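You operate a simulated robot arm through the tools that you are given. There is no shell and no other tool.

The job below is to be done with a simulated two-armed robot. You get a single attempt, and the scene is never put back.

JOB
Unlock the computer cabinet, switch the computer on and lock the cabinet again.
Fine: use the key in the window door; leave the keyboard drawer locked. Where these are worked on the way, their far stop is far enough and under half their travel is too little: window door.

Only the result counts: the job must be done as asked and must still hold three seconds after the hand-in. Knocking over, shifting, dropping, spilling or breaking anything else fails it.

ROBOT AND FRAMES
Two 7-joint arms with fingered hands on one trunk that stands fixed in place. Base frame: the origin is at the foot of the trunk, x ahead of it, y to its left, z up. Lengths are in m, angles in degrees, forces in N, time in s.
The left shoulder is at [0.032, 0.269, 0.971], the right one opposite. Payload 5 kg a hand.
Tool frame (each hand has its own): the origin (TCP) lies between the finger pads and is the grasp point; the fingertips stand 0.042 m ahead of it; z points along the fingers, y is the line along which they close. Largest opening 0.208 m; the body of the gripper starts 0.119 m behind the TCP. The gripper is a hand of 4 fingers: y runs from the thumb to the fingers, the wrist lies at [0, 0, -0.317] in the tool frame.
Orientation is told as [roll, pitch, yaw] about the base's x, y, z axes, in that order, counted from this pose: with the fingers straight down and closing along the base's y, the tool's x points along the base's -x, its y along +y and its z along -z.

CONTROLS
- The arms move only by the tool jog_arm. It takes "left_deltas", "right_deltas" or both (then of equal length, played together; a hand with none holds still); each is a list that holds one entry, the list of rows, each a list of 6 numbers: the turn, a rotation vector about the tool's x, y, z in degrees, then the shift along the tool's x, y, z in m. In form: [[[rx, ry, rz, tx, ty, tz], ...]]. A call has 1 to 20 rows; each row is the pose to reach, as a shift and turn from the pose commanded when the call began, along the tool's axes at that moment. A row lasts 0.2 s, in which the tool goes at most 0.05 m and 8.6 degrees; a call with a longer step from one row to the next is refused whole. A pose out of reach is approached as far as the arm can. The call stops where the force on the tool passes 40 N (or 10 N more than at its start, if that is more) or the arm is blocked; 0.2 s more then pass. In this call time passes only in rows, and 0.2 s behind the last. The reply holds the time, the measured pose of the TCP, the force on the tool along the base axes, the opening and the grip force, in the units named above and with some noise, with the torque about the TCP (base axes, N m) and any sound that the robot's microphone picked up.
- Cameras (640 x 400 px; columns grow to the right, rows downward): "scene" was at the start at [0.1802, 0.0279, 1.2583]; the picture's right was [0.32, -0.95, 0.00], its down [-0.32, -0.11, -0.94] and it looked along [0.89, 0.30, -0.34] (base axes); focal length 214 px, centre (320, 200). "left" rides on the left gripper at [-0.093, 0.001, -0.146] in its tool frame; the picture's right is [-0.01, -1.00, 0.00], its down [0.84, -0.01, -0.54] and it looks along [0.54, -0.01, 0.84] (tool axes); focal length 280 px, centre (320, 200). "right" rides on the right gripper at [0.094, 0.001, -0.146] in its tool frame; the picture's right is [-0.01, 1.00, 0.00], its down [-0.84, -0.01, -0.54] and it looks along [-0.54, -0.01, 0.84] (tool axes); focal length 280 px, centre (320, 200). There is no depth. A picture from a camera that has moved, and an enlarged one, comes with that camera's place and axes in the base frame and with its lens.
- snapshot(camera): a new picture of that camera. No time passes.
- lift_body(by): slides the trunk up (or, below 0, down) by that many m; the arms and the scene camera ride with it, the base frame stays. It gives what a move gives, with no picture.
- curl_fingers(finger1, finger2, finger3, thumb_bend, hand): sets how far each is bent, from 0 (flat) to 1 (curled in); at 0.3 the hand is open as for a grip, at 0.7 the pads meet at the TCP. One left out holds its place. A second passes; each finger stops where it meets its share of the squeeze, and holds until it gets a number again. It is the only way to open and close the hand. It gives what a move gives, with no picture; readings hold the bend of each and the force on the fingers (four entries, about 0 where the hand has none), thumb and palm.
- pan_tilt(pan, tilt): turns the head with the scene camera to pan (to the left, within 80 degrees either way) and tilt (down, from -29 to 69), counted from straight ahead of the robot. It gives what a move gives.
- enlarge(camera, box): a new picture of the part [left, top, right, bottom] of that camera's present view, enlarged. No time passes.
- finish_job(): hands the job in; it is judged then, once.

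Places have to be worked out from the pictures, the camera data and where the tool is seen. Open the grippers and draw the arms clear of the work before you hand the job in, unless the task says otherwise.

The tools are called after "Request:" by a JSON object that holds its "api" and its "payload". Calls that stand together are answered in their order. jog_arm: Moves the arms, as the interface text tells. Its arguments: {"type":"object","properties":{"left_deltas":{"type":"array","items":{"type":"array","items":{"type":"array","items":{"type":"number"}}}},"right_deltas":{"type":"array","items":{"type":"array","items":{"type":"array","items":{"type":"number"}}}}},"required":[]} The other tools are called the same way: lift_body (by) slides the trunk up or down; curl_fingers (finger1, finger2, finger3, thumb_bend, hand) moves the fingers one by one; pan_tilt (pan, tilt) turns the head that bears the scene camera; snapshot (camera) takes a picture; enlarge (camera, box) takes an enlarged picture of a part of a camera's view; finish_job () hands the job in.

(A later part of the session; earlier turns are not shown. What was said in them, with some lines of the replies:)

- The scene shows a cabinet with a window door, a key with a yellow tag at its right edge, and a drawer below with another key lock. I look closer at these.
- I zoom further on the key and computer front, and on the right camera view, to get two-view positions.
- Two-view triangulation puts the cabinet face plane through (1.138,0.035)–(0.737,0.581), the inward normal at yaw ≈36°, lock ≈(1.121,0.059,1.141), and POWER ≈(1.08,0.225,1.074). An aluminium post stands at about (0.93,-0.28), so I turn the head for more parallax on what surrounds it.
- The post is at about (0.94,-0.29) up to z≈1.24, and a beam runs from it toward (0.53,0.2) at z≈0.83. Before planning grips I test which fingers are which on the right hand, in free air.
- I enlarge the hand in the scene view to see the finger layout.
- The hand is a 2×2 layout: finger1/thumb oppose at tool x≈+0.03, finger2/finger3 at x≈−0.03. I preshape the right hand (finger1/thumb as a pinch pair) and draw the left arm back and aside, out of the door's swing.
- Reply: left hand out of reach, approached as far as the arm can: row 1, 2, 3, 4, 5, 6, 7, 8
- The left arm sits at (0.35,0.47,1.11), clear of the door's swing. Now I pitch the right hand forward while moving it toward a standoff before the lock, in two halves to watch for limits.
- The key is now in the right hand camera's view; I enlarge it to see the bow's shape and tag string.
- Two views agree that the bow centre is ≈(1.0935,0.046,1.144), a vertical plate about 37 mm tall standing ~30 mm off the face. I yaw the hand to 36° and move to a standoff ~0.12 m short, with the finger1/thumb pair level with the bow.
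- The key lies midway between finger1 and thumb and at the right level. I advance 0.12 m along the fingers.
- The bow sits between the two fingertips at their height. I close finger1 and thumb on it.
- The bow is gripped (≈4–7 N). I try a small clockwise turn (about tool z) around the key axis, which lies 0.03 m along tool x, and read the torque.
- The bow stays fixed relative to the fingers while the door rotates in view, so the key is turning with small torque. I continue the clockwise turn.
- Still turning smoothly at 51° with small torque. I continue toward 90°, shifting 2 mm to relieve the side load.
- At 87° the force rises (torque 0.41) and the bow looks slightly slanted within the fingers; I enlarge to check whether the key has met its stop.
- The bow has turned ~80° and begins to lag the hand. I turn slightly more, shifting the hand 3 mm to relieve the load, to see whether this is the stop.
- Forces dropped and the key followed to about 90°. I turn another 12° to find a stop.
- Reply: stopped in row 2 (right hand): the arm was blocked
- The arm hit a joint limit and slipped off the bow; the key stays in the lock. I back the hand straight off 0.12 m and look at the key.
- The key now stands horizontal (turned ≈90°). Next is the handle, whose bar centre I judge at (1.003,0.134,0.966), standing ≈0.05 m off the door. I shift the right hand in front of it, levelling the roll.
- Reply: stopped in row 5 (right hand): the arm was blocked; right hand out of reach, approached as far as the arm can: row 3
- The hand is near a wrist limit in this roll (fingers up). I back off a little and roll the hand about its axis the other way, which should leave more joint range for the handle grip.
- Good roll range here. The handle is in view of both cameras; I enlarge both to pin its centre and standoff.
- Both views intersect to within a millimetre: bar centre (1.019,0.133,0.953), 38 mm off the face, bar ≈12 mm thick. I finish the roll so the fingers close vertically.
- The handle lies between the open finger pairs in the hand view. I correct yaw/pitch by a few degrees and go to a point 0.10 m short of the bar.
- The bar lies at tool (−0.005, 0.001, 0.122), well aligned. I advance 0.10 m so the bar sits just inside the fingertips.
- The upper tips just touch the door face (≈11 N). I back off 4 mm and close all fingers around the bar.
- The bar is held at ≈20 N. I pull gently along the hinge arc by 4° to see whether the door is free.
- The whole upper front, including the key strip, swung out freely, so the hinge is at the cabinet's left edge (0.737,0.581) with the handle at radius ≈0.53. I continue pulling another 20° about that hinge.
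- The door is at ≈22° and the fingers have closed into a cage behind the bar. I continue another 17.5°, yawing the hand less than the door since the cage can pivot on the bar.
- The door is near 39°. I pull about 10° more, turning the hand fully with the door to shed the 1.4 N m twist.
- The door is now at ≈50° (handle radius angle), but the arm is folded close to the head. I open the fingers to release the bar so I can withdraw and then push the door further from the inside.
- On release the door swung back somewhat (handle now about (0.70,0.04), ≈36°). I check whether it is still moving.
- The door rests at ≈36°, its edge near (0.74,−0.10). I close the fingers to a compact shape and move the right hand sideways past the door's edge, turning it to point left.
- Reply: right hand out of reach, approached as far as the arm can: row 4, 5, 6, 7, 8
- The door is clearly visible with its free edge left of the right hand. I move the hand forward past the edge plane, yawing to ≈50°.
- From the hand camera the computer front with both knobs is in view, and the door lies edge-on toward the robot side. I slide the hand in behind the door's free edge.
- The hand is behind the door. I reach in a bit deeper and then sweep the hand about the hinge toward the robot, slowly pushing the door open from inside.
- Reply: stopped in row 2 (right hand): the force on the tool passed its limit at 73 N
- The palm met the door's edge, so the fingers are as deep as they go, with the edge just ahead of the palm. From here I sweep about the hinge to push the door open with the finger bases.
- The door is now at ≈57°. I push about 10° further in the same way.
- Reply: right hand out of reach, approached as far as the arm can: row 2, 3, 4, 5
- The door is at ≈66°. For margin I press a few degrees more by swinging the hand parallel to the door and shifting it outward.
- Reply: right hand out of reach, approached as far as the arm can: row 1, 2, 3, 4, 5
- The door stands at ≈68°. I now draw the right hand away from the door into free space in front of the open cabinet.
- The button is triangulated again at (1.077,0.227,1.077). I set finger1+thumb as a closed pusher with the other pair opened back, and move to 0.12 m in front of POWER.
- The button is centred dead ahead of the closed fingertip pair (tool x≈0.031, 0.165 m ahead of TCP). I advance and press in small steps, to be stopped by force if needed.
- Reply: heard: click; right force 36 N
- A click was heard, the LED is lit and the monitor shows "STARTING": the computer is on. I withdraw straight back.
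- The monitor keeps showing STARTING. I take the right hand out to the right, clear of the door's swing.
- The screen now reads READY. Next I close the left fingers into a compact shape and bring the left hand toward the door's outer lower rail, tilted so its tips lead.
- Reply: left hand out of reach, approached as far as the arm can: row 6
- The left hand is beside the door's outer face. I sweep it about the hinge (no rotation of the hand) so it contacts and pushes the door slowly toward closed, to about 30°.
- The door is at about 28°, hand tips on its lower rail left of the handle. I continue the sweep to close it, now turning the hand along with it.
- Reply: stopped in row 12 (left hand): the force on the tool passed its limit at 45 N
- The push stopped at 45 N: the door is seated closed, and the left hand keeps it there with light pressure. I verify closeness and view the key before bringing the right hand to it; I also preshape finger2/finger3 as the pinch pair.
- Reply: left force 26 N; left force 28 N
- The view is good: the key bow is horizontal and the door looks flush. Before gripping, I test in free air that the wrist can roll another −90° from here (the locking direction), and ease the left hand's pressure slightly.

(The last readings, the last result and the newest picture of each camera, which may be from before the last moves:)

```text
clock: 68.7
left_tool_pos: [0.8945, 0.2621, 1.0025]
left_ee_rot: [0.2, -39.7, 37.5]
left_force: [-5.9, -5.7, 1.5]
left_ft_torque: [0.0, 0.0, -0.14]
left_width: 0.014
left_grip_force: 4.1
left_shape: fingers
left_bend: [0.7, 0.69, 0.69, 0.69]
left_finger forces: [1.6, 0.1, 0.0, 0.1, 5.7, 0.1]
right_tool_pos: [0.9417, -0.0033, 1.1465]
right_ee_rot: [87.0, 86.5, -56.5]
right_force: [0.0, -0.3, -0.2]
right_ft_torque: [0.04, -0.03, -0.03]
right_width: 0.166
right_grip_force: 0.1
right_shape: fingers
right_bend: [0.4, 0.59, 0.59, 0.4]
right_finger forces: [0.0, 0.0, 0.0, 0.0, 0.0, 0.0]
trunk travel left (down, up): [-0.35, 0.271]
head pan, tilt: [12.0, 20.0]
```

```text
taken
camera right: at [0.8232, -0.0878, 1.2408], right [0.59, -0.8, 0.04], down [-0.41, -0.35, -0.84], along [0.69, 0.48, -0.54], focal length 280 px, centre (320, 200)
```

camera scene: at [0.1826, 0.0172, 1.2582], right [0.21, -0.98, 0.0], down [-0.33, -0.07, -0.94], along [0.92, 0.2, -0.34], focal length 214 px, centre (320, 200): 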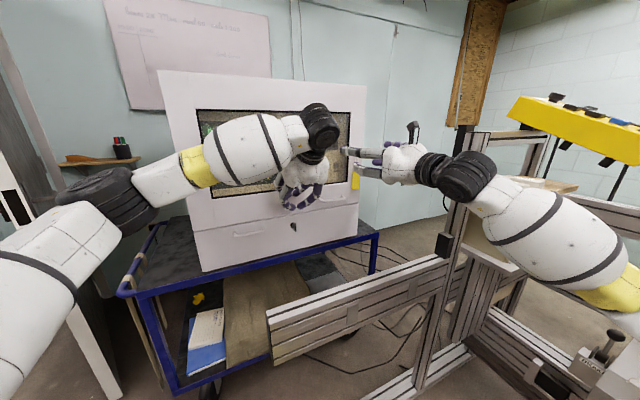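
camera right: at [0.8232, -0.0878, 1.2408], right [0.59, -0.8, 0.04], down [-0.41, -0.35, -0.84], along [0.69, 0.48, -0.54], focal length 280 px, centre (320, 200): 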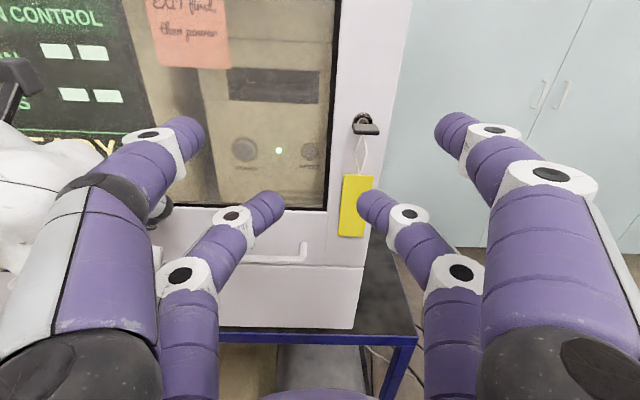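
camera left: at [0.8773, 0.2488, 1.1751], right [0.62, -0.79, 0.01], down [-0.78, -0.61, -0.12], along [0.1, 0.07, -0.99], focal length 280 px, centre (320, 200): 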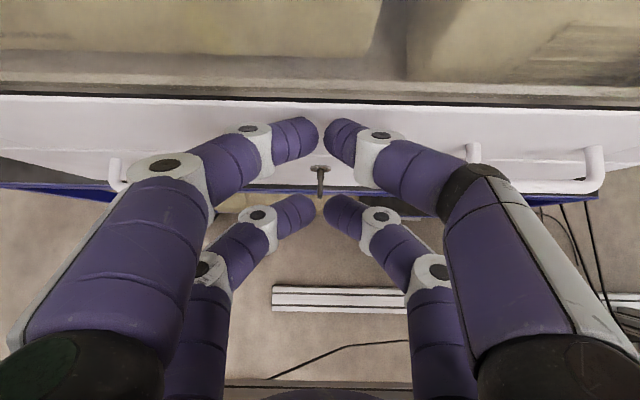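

The wrist roll range is fine. I roll back to vertical closing and note the door looks flush with the drawer front in this view.

Request:
{"api": "jog_arm", "payload": {"right_deltas": [[[0, 0, 8, 0, 0, 0], [0, 0, 16, 0, 0, 0], [0, 0, 24, 0, 0, 0], [0, 0, 32, 0, 0, 0], [0, 0, 40, 0, 0, 0], [0, 0, 48, 0, 0, 0], [0, 0, 56, 0, 0, 0], [0, 0, 64, 0, 0, 0], [0, 0, 72, 0, 0, 0], [0, 0, 80, 0, 0, 0], [0, 0, 88, 0, 0, 0], [0, 0, 94, 0, 0, 0]]]}}

Request:
{"api": "snapshot", "payload": {"camera": "right"}}

Request:
{"api": "enlarge", "payload": {"camera": "right", "box": [280, 40, 380, 110]}}

```text
clock: 71.3
left_tool_pos: [0.8941, 0.2618, 1.003]
left_ee_rot: [0.1, -39.6, 37.5]
left_force: [-4.7, -4.0, 0.6]
left_ft_torque: [-0.08, 0.05, -0.1]
left_width: 0.0143
left_grip_force: 3.3
left_shape: fingers
left_bend: [0.7, 0.69, 0.69, 0.69]
left_finger forces: [1.7, 0.1, 0.0, 0.1, 4.8, 0.1]
right_tool_pos: [0.9415, -0.0038, 1.1432]
right_ee_rot: [-89.8, -0.8, 126.2]
right_force: [0.1, -0.8, 0.2]
right_ft_torque: [0.05, 0.01, -0.02]
right_width: 0.1659
right_grip_force: 0.1
right_shape: fingers
right_bend: [0.4, 0.59, 0.59, 0.4]
right_finger forces: [0.1, 0.1, 0.1, 0.0, 0.0, 0.0]
trunk travel left (down, up): [-0.35, 0.271]
head pan, tilt: [12.0, 20.0]
```

```text
taken
camera right: at [0.8804, -0.1671, 1.1436], right [-0.02, 0.02, -1.0], down [-0.93, 0.36, 0.03], along [0.36, 0.93, 0.01], focal length 280 px, centre (320, 200)
```

right: 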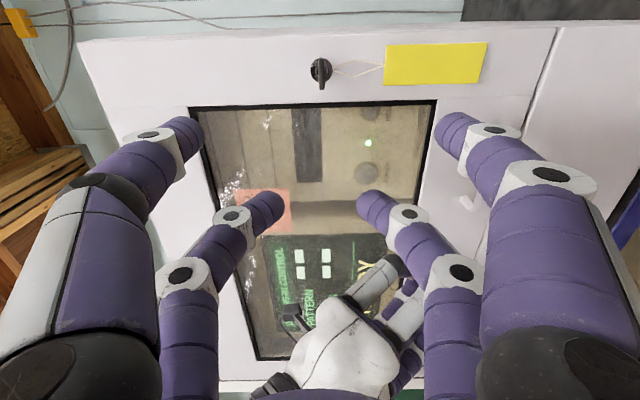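

```text
5.71 times, centred on (330, 75) of right
camera zoom: at [0.8804, -0.1671, 1.1436], right [-0.02, 0.02, -1.0], down [-0.93, 0.36, 0.03], along [0.36, 0.93, 0.01], focal length 1602 px, centre (263, 914)
```

zoom: 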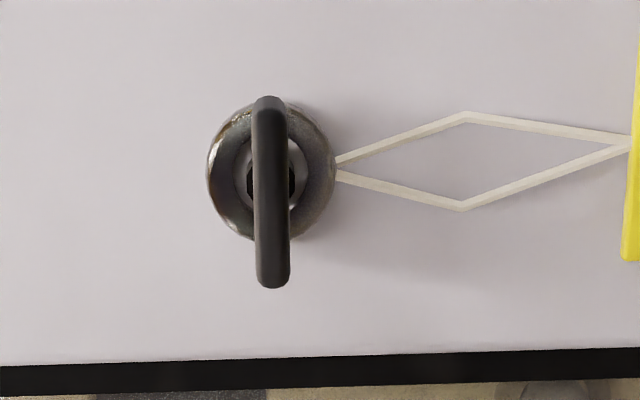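

The bow is exactly horizontal, its centre at ≈(1.095,0.044,1.1415). I move diagonally so finger2/finger3 straddle it from above and below.

Request:
{"api": "jog_arm", "payload": {"right_deltas": [[[0, 0, 0, 0.0206, 0.0005, 0.0303], [0, 0, 0, 0.0412, 0.001, 0.0605], [0, 0, 0, 0.0618, 0.0014, 0.0908], [0, 0, 0, 0.076, 0.0017, 0.111], [0, 0, 0, 0.0824, 0.0017, 0.121]]]}}

Request:
{"api": "snapshot", "payload": {"camera": "right"}}

Request:
{"api": "enlarge", "payload": {"camera": "scene", "box": [310, 110, 430, 210]}}

```text
clock: 72.5
left_tool_pos: [0.8942, 0.2617, 1.0018]
left_ee_rot: [0.0, -39.5, 37.5]
left_force: [-5.9, -5.1, 0.8]
left_ft_torque: [0.0, 0.04, -0.03]
left_width: 0.0142
left_grip_force: 3.5
left_shape: fingers
left_bend: [0.69, 0.69, 0.69, 0.69]
left_finger forces: [3.1, 0.0, 0.1, 0.1, 4.2, 0.0]
right_tool_pos: [1.0878, -0.0011, 1.142]
right_ee_rot: [-89.8, -0.7, 126.3]
right_force: [1.1, 0.1, -0.8]
right_ft_torque: [-0.06, -0.02, 0.0]
right_width: 0.1659
right_grip_force: 0.1
right_shape: fingers
right_bend: [0.4, 0.59, 0.59, 0.4]
right_finger forces: [0.0, 0.1, 0.0, 0.1, 0.0, 0.1]
trunk travel left (down, up): [-0.35, 0.271]
head pan, tilt: [12.0, 20.0]
```

```text
taken
camera right: at [1.026, -0.1625, 1.1414], right [-0.02, 0.02, -1.0], down [-0.93, 0.36, 0.02], along [0.36, 0.93, 0.01], focal length 280 px, centre (320, 200)
```

right: 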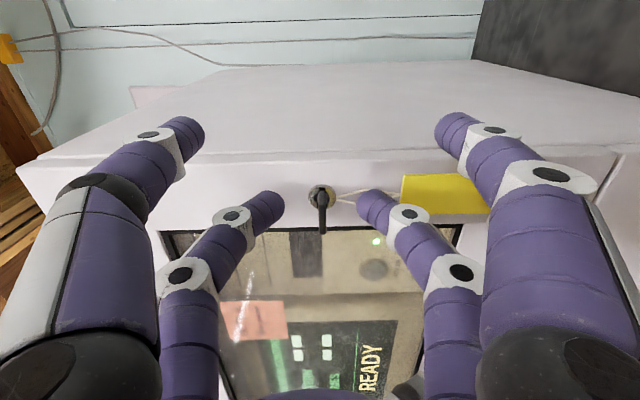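

```text
4.00 times, centred on (370, 160) of scene
camera zoom: at [0.1826, 0.0171, 1.2582], right [0.21, -0.98, 0.0], down [-0.33, -0.07, -0.94], along [0.92, 0.2, -0.34], focal length 858 px, centre (120, 360)
```

zoom: 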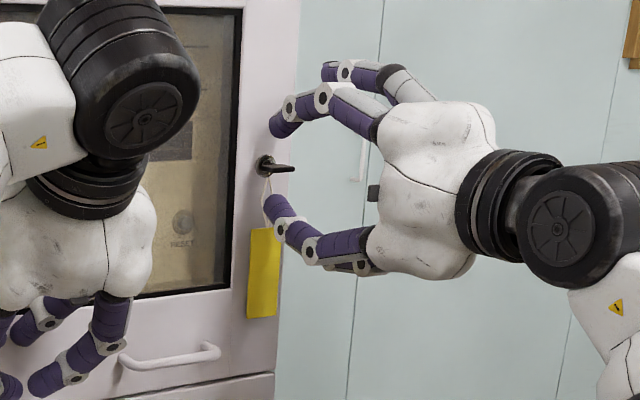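

The bow sits midway between finger2 and finger3. I close these two on it.

Request:
{"api": "curl_fingers", "payload": {"hand": "right", "finger2": 0.72, "finger3": 0.72}}

Request:
{"api": "enlarge", "payload": {"camera": "right", "box": [220, 150, 420, 270]}}

```text
clock: 73.5
left_tool_pos: [0.8945, 0.2615, 1.0024]
left_ee_rot: [0.1, -39.6, 37.6]
left_force: [-8.5, -6.3, 3.3]
left_ft_torque: [-0.03, -0.03, -0.01]
left_width: 0.0142
left_grip_force: 5.2
left_shape: fingers
left_bend: [0.69, 0.69, 0.69, 0.69]
left_finger forces: [4.6, 0.1, 0.1, 0.0, 5.6, 0.0]
right_tool_pos: [1.0865, 0.0007, 1.1424]
right_ee_rot: [-89.8, -0.7, 126.3]
right_force: [5.8, 2.2, -1.5]
right_ft_torque: [-0.05, -0.03, -0.18]
right_width: 0.166
right_grip_force: 3.6
right_shape: fingers
right_bend: [0.4, 0.69, 0.71, 0.4]
right_finger forces: [0.1, 4.4, 3.2, 0.0, 0.0, 0.0]
trunk travel left (down, up): [-0.35, 0.271]
head pan, tilt: [12.0, 20.0]
```

```text
3.20 times, centred on (320, 210) of right
camera zoom: at [1.0259, -0.1623, 1.1413], right [-0.02, 0.02, -1.0], down [-0.93, 0.36, 0.02], along [0.36, 0.93, 0.01], focal length 897 px, centre (320, 168)
```

zoom: 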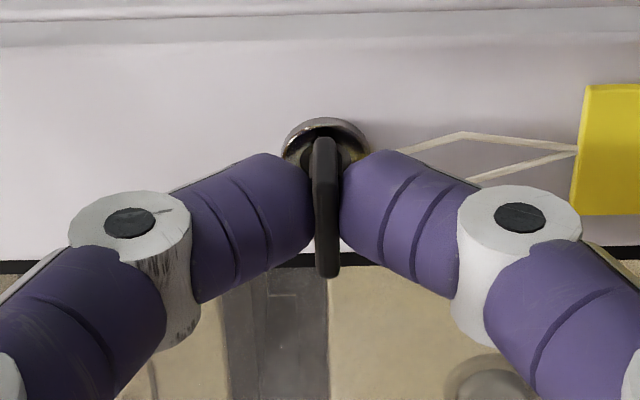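

Gripped. I turn counter-clockwise (tool −z) about the key axis, 48° first.

Request:
{"api": "jog_arm", "payload": {"right_deltas": [[[0, 0, -6, -0.0002, -0.003, 0], [0, 0, -12, -0.0006, -0.006, 0], [0, 0, -18, -0.0014, -0.009, 0], [0, 0, -24, -0.0025, -0.0118, 0], [0, 0, -30, -0.0039, -0.0145, 0], [0, 0, -36, -0.0055, -0.017, 0], [0, 0, -42, -0.0074, -0.0194, 0], [0, 0, -48, -0.0096, -0.0216, 0]]]}}

Request:
{"api": "snapshot", "payload": {"camera": "right"}}

```text
clock: 75.3
left_tool_pos: [0.8942, 0.2609, 1.0019]
left_ee_rot: [0.1, -39.6, 37.5]
left_force: [-4.8, -4.0, -1.1]
left_ft_torque: [-0.07, 0.04, -0.1]
left_width: 0.0144
left_grip_force: 3.4
left_shape: fingers
left_bend: [0.69, 0.69, 0.69, 0.69]
left_finger forces: [2.0, 0.0, 0.0, 0.0, 4.5, 0.1]
right_tool_pos: [1.0816, 0.0099, 1.1648]
right_ee_rot: [-89.8, 47.4, 126.6]
right_force: [-1.9, -0.2, 0.0]
right_ft_torque: [0.03, 0.1, 0.07]
right_width: 0.1658
right_grip_force: 5.1
right_shape: fingers
right_bend: [0.4, 0.71, 0.71, 0.4]
right_finger forces: [0.0, 4.7, 6.0, 0.0, 0.0, 0.1]
trunk travel left (down, up): [-0.35, 0.271]
head pan, tilt: [12.0, 20.0]
```

```text
taken
camera right: at [1.0039, -0.1294, 1.2349], right [0.43, -0.59, -0.69], down [-0.78, 0.15, -0.61], along [0.46, 0.8, -0.39], focal length 280 px, centre (320, 200)
```

right: 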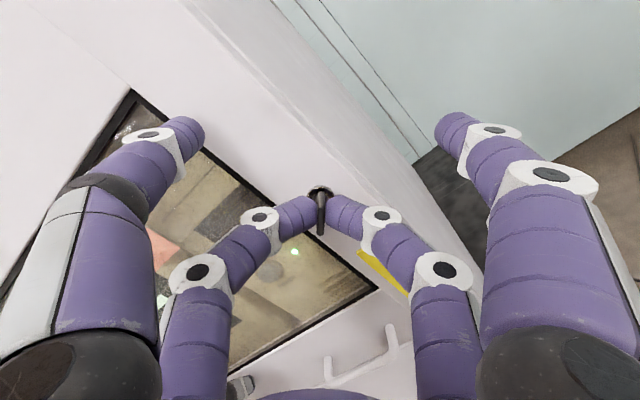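

The key follows with almost no torque. I continue the remaining ≈44°.

Request:
{"api": "jog_arm", "payload": {"right_deltas": [[[0, 0, -6, -0.0002, -0.003, 0], [0, 0, -12, -0.0006, -0.006, 0], [0, 0, -18, -0.0014, -0.009, 0], [0, 0, -24, -0.0025, -0.0118, 0], [0, 0, -30, -0.0039, -0.0145, 0], [0, 0, -36, -0.0055, -0.017, 0], [0, 0, -42, -0.0074, -0.0194, 0]]]}}

Request:
{"api": "snapshot", "payload": {"camera": "right"}}

Request:
{"api": "enlarge", "payload": {"camera": "right", "box": [270, 160, 370, 260]}}

```text
clock: 76.9
left_tool_pos: [0.8942, 0.2613, 1.0033]
left_ee_rot: [0.0, -39.6, 37.5]
left_force: [-3.4, -2.8, -0.2]
left_ft_torque: [-0.02, 0.07, -0.02]
left_width: 0.0149
left_grip_force: 2.2
left_shape: fingers
left_bend: [0.69, 0.69, 0.69, 0.69]
left_finger forces: [0.9, 0.1, 0.1, 0.1, 3.2, 0.1]
right_tool_pos: [1.0712, 0.0267, 1.1732]
right_ee_rot: [-79.7, 89.4, 136.7]
right_force: [-5.8, 1.8, 6.2]
right_ft_torque: [0.22, 0.1, 0.26]
right_width: 0.166
right_grip_force: 6.1
right_shape: fingers
right_bend: [0.4, 0.71, 0.71, 0.4]
right_finger forces: [0.1, 2.9, 9.1, 0.0, 0.0, 0.0]
trunk travel left (down, up): [-0.35, 0.271]
head pan, tilt: [12.0, 20.0]
```

```text
taken
camera right: at [0.9559, -0.0635, 1.2682], right [0.59, -0.8, -0.03], down [-0.45, -0.3, -0.84], along [0.67, 0.51, -0.54], focal length 280 px, centre (320, 200)
```

right: 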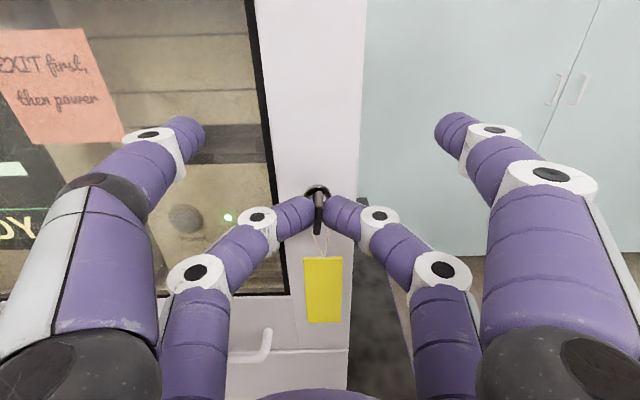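

```text
4.00 times, centred on (320, 210) of right
camera zoom: at [0.9559, -0.0635, 1.2682], right [0.59, -0.8, -0.03], down [-0.45, -0.3, -0.84], along [0.67, 0.51, -0.54], focal length 1122 px, centre (320, 160)
```

zoom: 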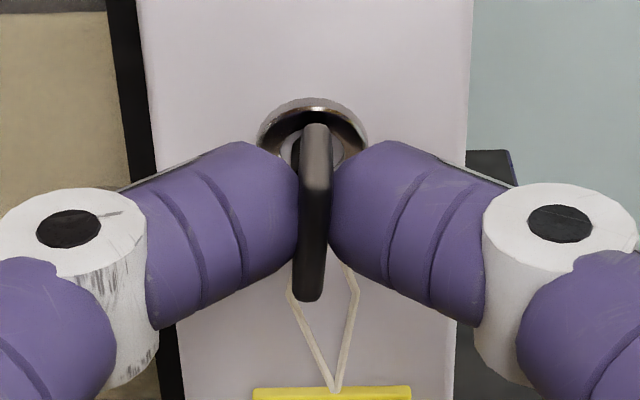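

The bow is back to near vertical with slight resistance. I turn a further 8° to make sure it seats against its locked stop.

Request:
{"api": "jog_arm", "payload": {"right_deltas": [[[0, 0, -3, 0.001, -0.0025, 0], [0, 0, -6, 0.0018, -0.005, 0], [0, 0, -9, 0.0017, -0.0065, 0]]]}}

Request:
{"api": "enlarge", "payload": {"camera": "right", "box": [270, 160, 370, 260]}}

```text
clock: 77.7
left_tool_pos: [0.8936, 0.263, 1.0012]
left_ee_rot: [0.1, -39.6, 37.5]
left_force: [-5.3, -4.1, 1.8]
left_ft_torque: [0.0, -0.01, -0.01]
left_width: 0.0148
left_grip_force: 3.4
left_shape: fingers
left_bend: [0.69, 0.69, 0.69, 0.69]
left_finger forces: [2.3, 0.1, 0.0, 0.0, 4.2, 0.1]
right_tool_pos: [1.0664, 0.0293, 1.1725]
right_ee_rot: [88.6, 81.6, -55.1]
right_force: [-0.3, 2.6, 2.6]
right_ft_torque: [0.13, -0.05, 0.08]
right_width: 0.166
right_grip_force: 5.1
right_shape: fingers
right_bend: [0.4, 0.71, 0.71, 0.4]
right_finger forces: [0.1, 3.5, 6.2, 0.0, 0.0, 0.1]
trunk travel left (down, up): [-0.35, 0.271]
head pan, tilt: [12.0, 20.0]
```

```text
4.00 times, centred on (320, 210) of right
camera zoom: at [0.9435, -0.0477, 1.2678], right [0.59, -0.8, 0.13], down [-0.37, -0.41, -0.83], along [0.72, 0.44, -0.54], focal length 1122 px, centre (320, 160)
```

zoom: 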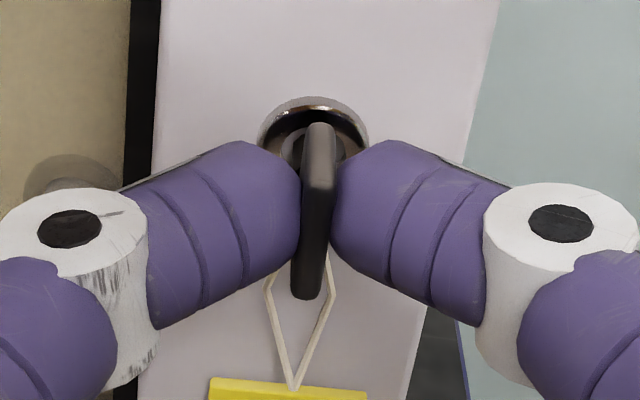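

The bow now lags the hand, i.e. it is at its stop, vertical. I open the two fingers and back away to inspect the key.

Request:
{"api": "curl_fingers", "payload": {"hand": "right", "finger2": 0.56, "finger3": 0.56}}

Request:
{"api": "jog_arm", "payload": {"right_deltas": [[[0, 0, 0, 0, 0, -0.03], [0, 0, 0, 0, 0, -0.06], [0, 0, 0, 0, 0, -0.09], [0, 0, 0, 0, 0, -0.12]]]}}

Request:
{"api": "snapshot", "payload": {"camera": "right"}}

Request:
{"api": "enlarge", "payload": {"camera": "scene", "box": [310, 90, 410, 220]}}

```text
clock: 78.7
left_tool_pos: [0.8932, 0.2613, 1.0023]
left_ee_rot: [0.1, -39.6, 37.6]
left_force: [-5.2, -5.4, 0.8]
left_ft_torque: [-0.05, -0.03, -0.1]
left_width: 0.0146
left_grip_force: 3.5
left_shape: fingers
left_bend: [0.69, 0.69, 0.69, 0.69]
left_finger forces: [2.5, 0.1, 0.0, 0.1, 4.8, 0.0]
right_tool_pos: [1.0674, 0.0297, 1.1732]
right_ee_rot: [88.8, 81.7, -54.9]
right_force: [-0.6, -0.1, 0.8]
right_ft_torque: [0.0, -0.01, -0.02]
right_width: 0.1658
right_grip_force: 0.1
right_shape: fingers
right_bend: [0.4, 0.56, 0.56, 0.4]
right_finger forces: [0.1, 0.0, 0.1, 0.0, 0.1, 0.0]
trunk travel left (down, up): [-0.35, 0.271]
head pan, tilt: [12.0, 20.0]
```

```text
clock: 79.7
left_tool_pos: [0.8943, 0.2615, 1.0019]
left_ee_rot: [0.1, -39.6, 37.5]
left_force: [-8.9, -6.4, 0.8]
left_ft_torque: [-0.02, 0.02, -0.02]
left_width: 0.0142
left_grip_force: 5.3
left_shape: fingers
left_bend: [0.69, 0.69, 0.69, 0.69]
left_finger forces: [5.5, 0.0, 0.0, 0.1, 5.4, 0.1]
right_tool_pos: [0.9726, -0.0428, 1.1724]
right_ee_rot: [88.8, 81.6, -54.9]
right_force: [0.9, -0.1, -0.8]
right_ft_torque: [0.0, -0.05, 0.08]
right_width: 0.1659
right_grip_force: 0.1
right_shape: fingers
right_bend: [0.4, 0.56, 0.56, 0.4]
right_finger forces: [0.0, 0.0, 0.0, 0.0, 0.1, 0.0]
trunk travel left (down, up): [-0.35, 0.271]
head pan, tilt: [12.0, 20.0]
```

```text
taken
camera right: at [0.8491, -0.1201, 1.2673], right [0.59, -0.8, 0.13], down [-0.37, -0.41, -0.83], along [0.72, 0.44, -0.54], focal length 280 px, centre (320, 200)
```

right: 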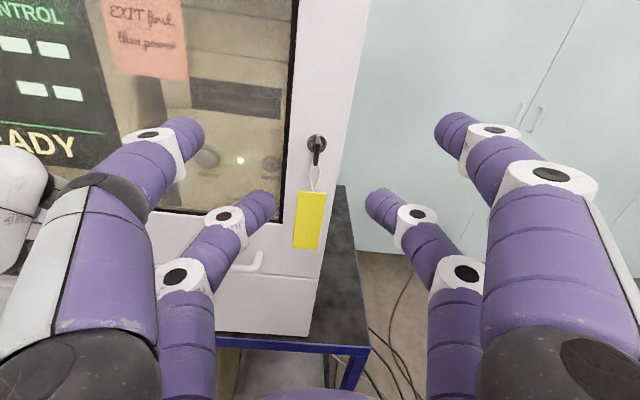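

```text
3.08 times, centred on (360, 155) of scene
camera zoom: at [0.1829, 0.0172, 1.2582], right [0.21, -0.98, 0.0], down [-0.33, -0.07, -0.94], along [0.92, 0.2, -0.34], focal length 660 px, centre (197, 338)
```

zoom: 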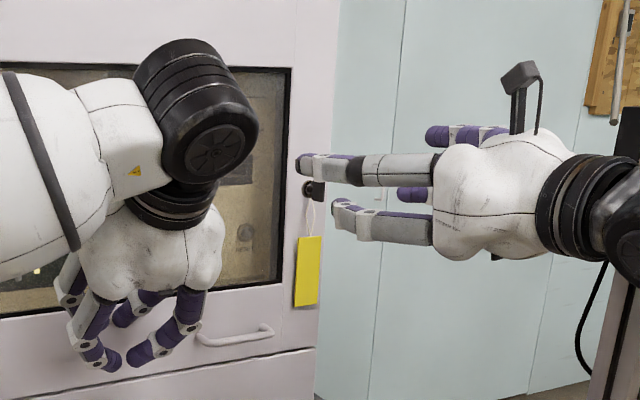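

The key looks vertical again; I enlarge to compare its angle with the door edge.

Request:
{"api": "enlarge", "payload": {"camera": "right", "box": [270, 110, 370, 210]}}

```text
4.00 times, centred on (320, 160) of right
camera zoom: at [0.8491, -0.1201, 1.2673], right [0.59, -0.8, 0.13], down [-0.37, -0.41, -0.83], along [0.72, 0.44, -0.54], focal length 1122 px, centre (320, 360)
```

zoom: 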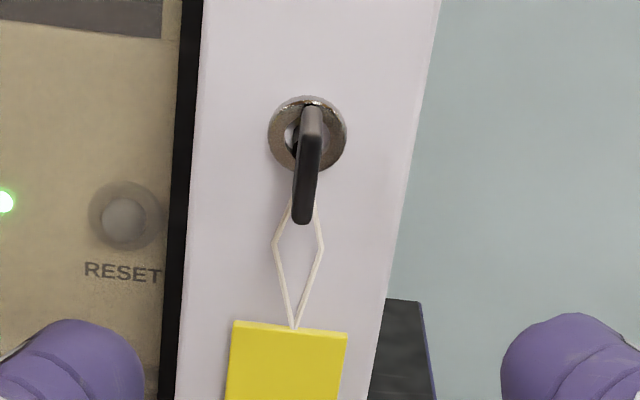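

The bow is parallel to the door edges, i.e. back in its original locked position. I check the door is fully shut by looking at its edges against the drawer and cabinet side.

Request:
{"api": "enlarge", "payload": {"camera": "right", "box": [230, 200, 370, 350]}}

Request:
{"api": "enlarge", "payload": {"camera": "scene", "box": [330, 60, 390, 250]}}

```text
2.67 times, centred on (300, 275) of right
camera zoom: at [0.8491, -0.1201, 1.2673], right [0.59, -0.8, 0.13], down [-0.37, -0.41, -0.83], along [0.72, 0.44, -0.54], focal length 748 px, centre (373, 0)
```

zoom: 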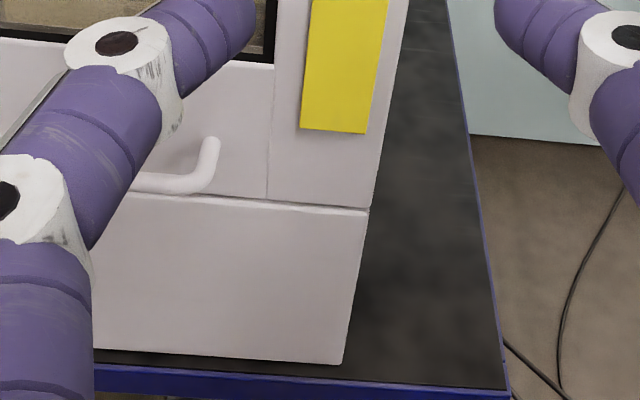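

```text
2.11 times, centred on (360, 155) of scene
camera zoom: at [0.1829, 0.0172, 1.2582], right [0.21, -0.98, 0.0], down [-0.33, -0.07, -0.94], along [0.92, 0.2, -0.34], focal length 452 px, centre (236, 295)
```

zoom: 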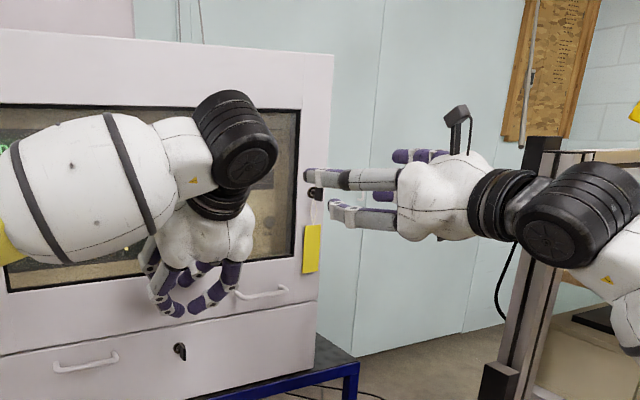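

The door sits flush with the drawer front all round and the key is home. Now I retreat both arms: the right straight back, the left off the door and then back toward the robot.

Request:
{"api": "jog_arm", "payload": {"left_deltas": [[[0, 0, 0, 0.026, 0.0004, -0.0213], [0, 0, 0, 0.0513, 0.0007, -0.0426], [0, 0, 0, 0.0769, 0.0011, -0.0639], [0, 0, 0, 0.102, 0.0325, -0.085], [0, 0, 0, 0.1271, 0.0639, -0.1056], [2.65, 0, 3.2, 0.138, 0.1035, -0.1183], [5.3, 0, 6.4, 0.1486, 0.1431, -0.131], [7.95, 0, 9.6, 0.1594, 0.1827, -0.1436], [10.6, 0, 12.8, 0.1702, 0.2224, -0.1563], [13.2, 0, 16, 0.1809, 0.262, -0.169], [15.9, 0, 19.1, 0.1917, 0.3016, -0.1816], [18.5, 0, 22.3, 0.2025, 0.3412, -0.1943]]], "right_deltas": [[[0, 0, 0, 0, 0, -0.02], [0, 0, 0, 0, 0, -0.045], [0, 0, 0, 0, 0, -0.07], [0, 0, 0, 0, 0, -0.1], [0, 0, 0, 0, 0, -0.13], [0, 0, 0, 0, 0, -0.16], [0, 0, 0, 0, 0, -0.19], [0, 0, 0, 0, 0, -0.22], [0, 0, 0, 0, 0, -0.25], [0, 0, 0, 0, 0, -0.27], [0, 0, 0, 0, 0, -0.29], [0, 0, 0, 0, 0, -0.3]]]}}

Request:
{"api": "snapshot", "payload": {"camera": "scene"}}

Request:
{"api": "snapshot", "payload": {"camera": "right"}}

```text
clock: 82.3
left_tool_pos: [0.4657, 0.3606, 1.0213]
left_ee_rot: [-0.1, -39.6, 8.5]
left_force: [0.2, -0.9, -0.3]
left_ft_torque: [-0.02, 0.03, 0.0]
left_width: 0.0152
left_grip_force: 0.1
left_shape: fingers
left_bend: [0.69, 0.69, 0.69, 0.69]
left_finger forces: [0.1, 0.1, 0.1, 0.0, 0.0, 0.0]
right_tool_pos: [0.7301, -0.2205, 1.1777]
right_ee_rot: [88.8, 81.7, -54.7]
right_force: [0.3, -0.7, 0.3]
right_ft_torque: [-0.06, 0.07, 0.03]
right_width: 0.1658
right_grip_force: 0.0
right_shape: fingers
right_bend: [0.4, 0.56, 0.56, 0.4]
right_finger forces: [0.1, 0.0, 0.1, 0.0, 0.1, 0.0]
trunk travel left (down, up): [-0.35, 0.271]
head pan, tilt: [12.0, 20.0]
```

```text
taken
camera scene: at [0.1831, 0.0176, 1.2583], right [0.21, -0.98, 0.0], down [-0.33, -0.07, -0.94], along [0.92, 0.2, -0.34], focal length 214 px, centre (320, 200)
```

scene: 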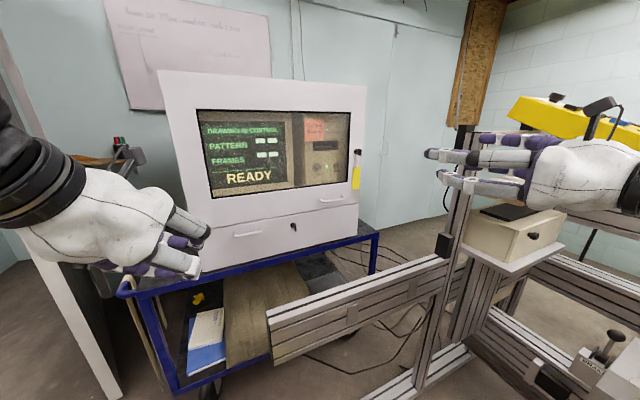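

```text
taken
camera right: at [0.6062, -0.297, 1.2715], right [0.59, -0.8, 0.13], down [-0.37, -0.41, -0.83], along [0.72, 0.44, -0.54], focal length 280 px, centre (320, 200)
```

right: 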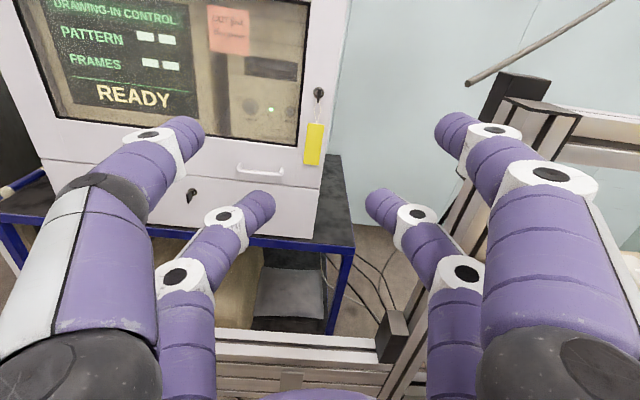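

Both arms are clear, the screen still reads READY and the door is shut. I compare the key closely with its first appearance from the scene camera, and open both hands.

Request:
{"api": "curl_fingers", "payload": {"hand": "right", "finger1": 0.3, "finger2": 0.3, "finger3": 0.3, "thumb_bend": 0.3}}

Request:
{"api": "curl_fingers", "payload": {"hand": "left", "finger1": 0.3, "finger2": 0.3, "finger3": 0.3, "thumb_bend": 0.3}}

Request:
{"api": "pan_tilt", "payload": {"pan": 18.6, "tilt": 19.9}}

Request:
{"api": "enlarge", "payload": {"camera": "scene", "box": [320, 110, 384, 190]}}

Request:
{"api": "enlarge", "payload": {"camera": "scene", "box": [200, 70, 410, 270]}}

```text
clock: 83.3
left_tool_pos: [0.4659, 0.3606, 1.022]
left_ee_rot: [0.1, -39.5, 8.5]
left_force: [-0.7, 0.0, -0.6]
left_ft_torque: [0.0, 0.0, 0.03]
left_width: 0.015
left_grip_force: 0.1
left_shape: fingers
left_bend: [0.69, 0.69, 0.69, 0.69]
left_finger forces: [0.0, 0.1, 0.0, 0.2, 0.0, 0.1]
right_tool_pos: [0.7303, -0.2208, 1.177]
right_ee_rot: [88.7, 81.7, -54.9]
right_force: [-0.7, 0.5, 0.4]
right_ft_torque: [-0.04, -0.03, 0.01]
right_width: 0.2182
right_grip_force: 0.0
right_shape: fingers
right_bend: [0.3, 0.3, 0.3, 0.3]
right_finger forces: [0.0, 0.0, 0.0, 0.0, 0.1, 0.0]
trunk travel left (down, up): [-0.35, 0.271]
head pan, tilt: [12.0, 20.0]
```

```text
clock: 84.3
left_tool_pos: [0.4659, 0.3599, 1.0223]
left_ee_rot: [-0.1, -39.7, 8.5]
left_force: [1.0, 0.3, -0.2]
left_ft_torque: [0.01, 0.0, 0.0]
left_width: 0.2181
left_grip_force: 0.1
left_shape: fingers
left_bend: [0.3, 0.3, 0.3, 0.3]
left_finger forces: [0.1, 0.0, 0.0, 0.0, 0.1, 0.0]
right_tool_pos: [0.7315, -0.2194, 1.1765]
right_ee_rot: [88.6, 81.7, -54.9]
right_force: [0.3, -0.1, 0.0]
right_ft_torque: [0.01, 0.0, 0.03]
right_width: 0.2179
right_grip_force: 0.0
right_shape: fingers
right_bend: [0.3, 0.3, 0.3, 0.3]
right_finger forces: [0.0, 0.0, 0.0, 0.1, 0.0, 0.0]
trunk travel left (down, up): [-0.35, 0.271]
head pan, tilt: [12.0, 20.0]
```

```text
clock: 84.9
left_tool_pos: [0.4663, 0.3607, 1.0218]
left_ee_rot: [0.0, -39.6, 8.6]
left_force: [0.3, 0.7, 0.1]
left_ft_torque: [0.01, 0.02, 0.0]
left_width: 0.2182
left_grip_force: 0.0
left_shape: fingers
left_bend: [0.3, 0.3, 0.3, 0.3]
left_finger forces: [0.0, 0.1, 0.1, 0.0, 0.1, 0.1]
right_tool_pos: [0.7312, -0.2185, 1.1771]
right_ee_rot: [88.5, 81.8, -54.9]
right_force: [-0.3, -0.2, 0.5]
right_ft_torque: [-0.03, -0.01, 0.0]
right_width: 0.2184
right_grip_force: 0.1
right_shape: fingers
right_bend: [0.3, 0.3, 0.3, 0.3]
right_finger forces: [0.1, 0.0, 0.0, 0.0, 0.0, 0.1]
trunk travel left (down, up): [-0.35, 0.271]
head pan, tilt: [18.6, 19.9]
```

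```text
5.00 times, centred on (352, 150) of scene
camera zoom: at [0.1802, 0.0278, 1.2583], right [0.32, -0.95, 0.0], down [-0.32, -0.11, -0.94], along [0.89, 0.3, -0.34], focal length 1072 px, centre (160, 450)
```

zoom: 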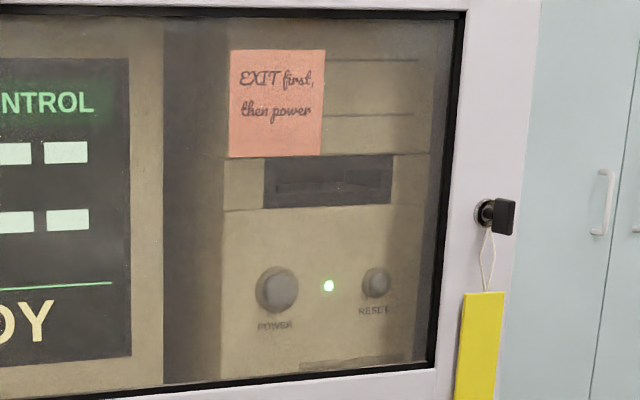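

```text
2.00 times, centred on (305, 170) of scene
camera zoom: at [0.1802, 0.0278, 1.2583], right [0.32, -0.95, 0.0], down [-0.32, -0.11, -0.94], along [0.89, 0.3, -0.34], focal length 429 px, centre (350, 260)
```

zoom: 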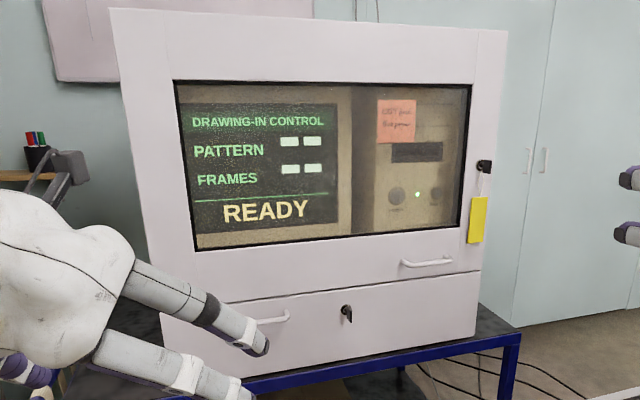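

From the same viewpoint, the door and key now match the first picture exactly: key vertical, door flush, drawer untouched. The computer LED is lit and the screen reads READY, and both hands are open and clear, so I hand in.

Request:
{"api": "finish_job", "payload": {}}

```text
The job is handed in.
```

The computer is on and the cabinet is shut and locked again. I turned the key in the window door, opened the door to about 68°, and pressed POWER. There was a click, the LED lit, and the screen went from STARTING to READY.

I then pushed the door closed and turned the key back to its original upright position. In the last pictures the door sits flush with the drawer and looks the same as at the start. I did not pull on the handle to test the lock; I'm judging it locked from the key position and the closed door.

- **Drawer:** the keyboard drawer was left locked and untouched.
- **Arms:** both hands are open and well back from the cabinet.
- **Bumps along the way:** while I was reaching behind the door, the right palm hit its edge with a brief 73 N spike. The door itself was pushed shut at about 45 N. Nothing looked moved or damaged afterwards.
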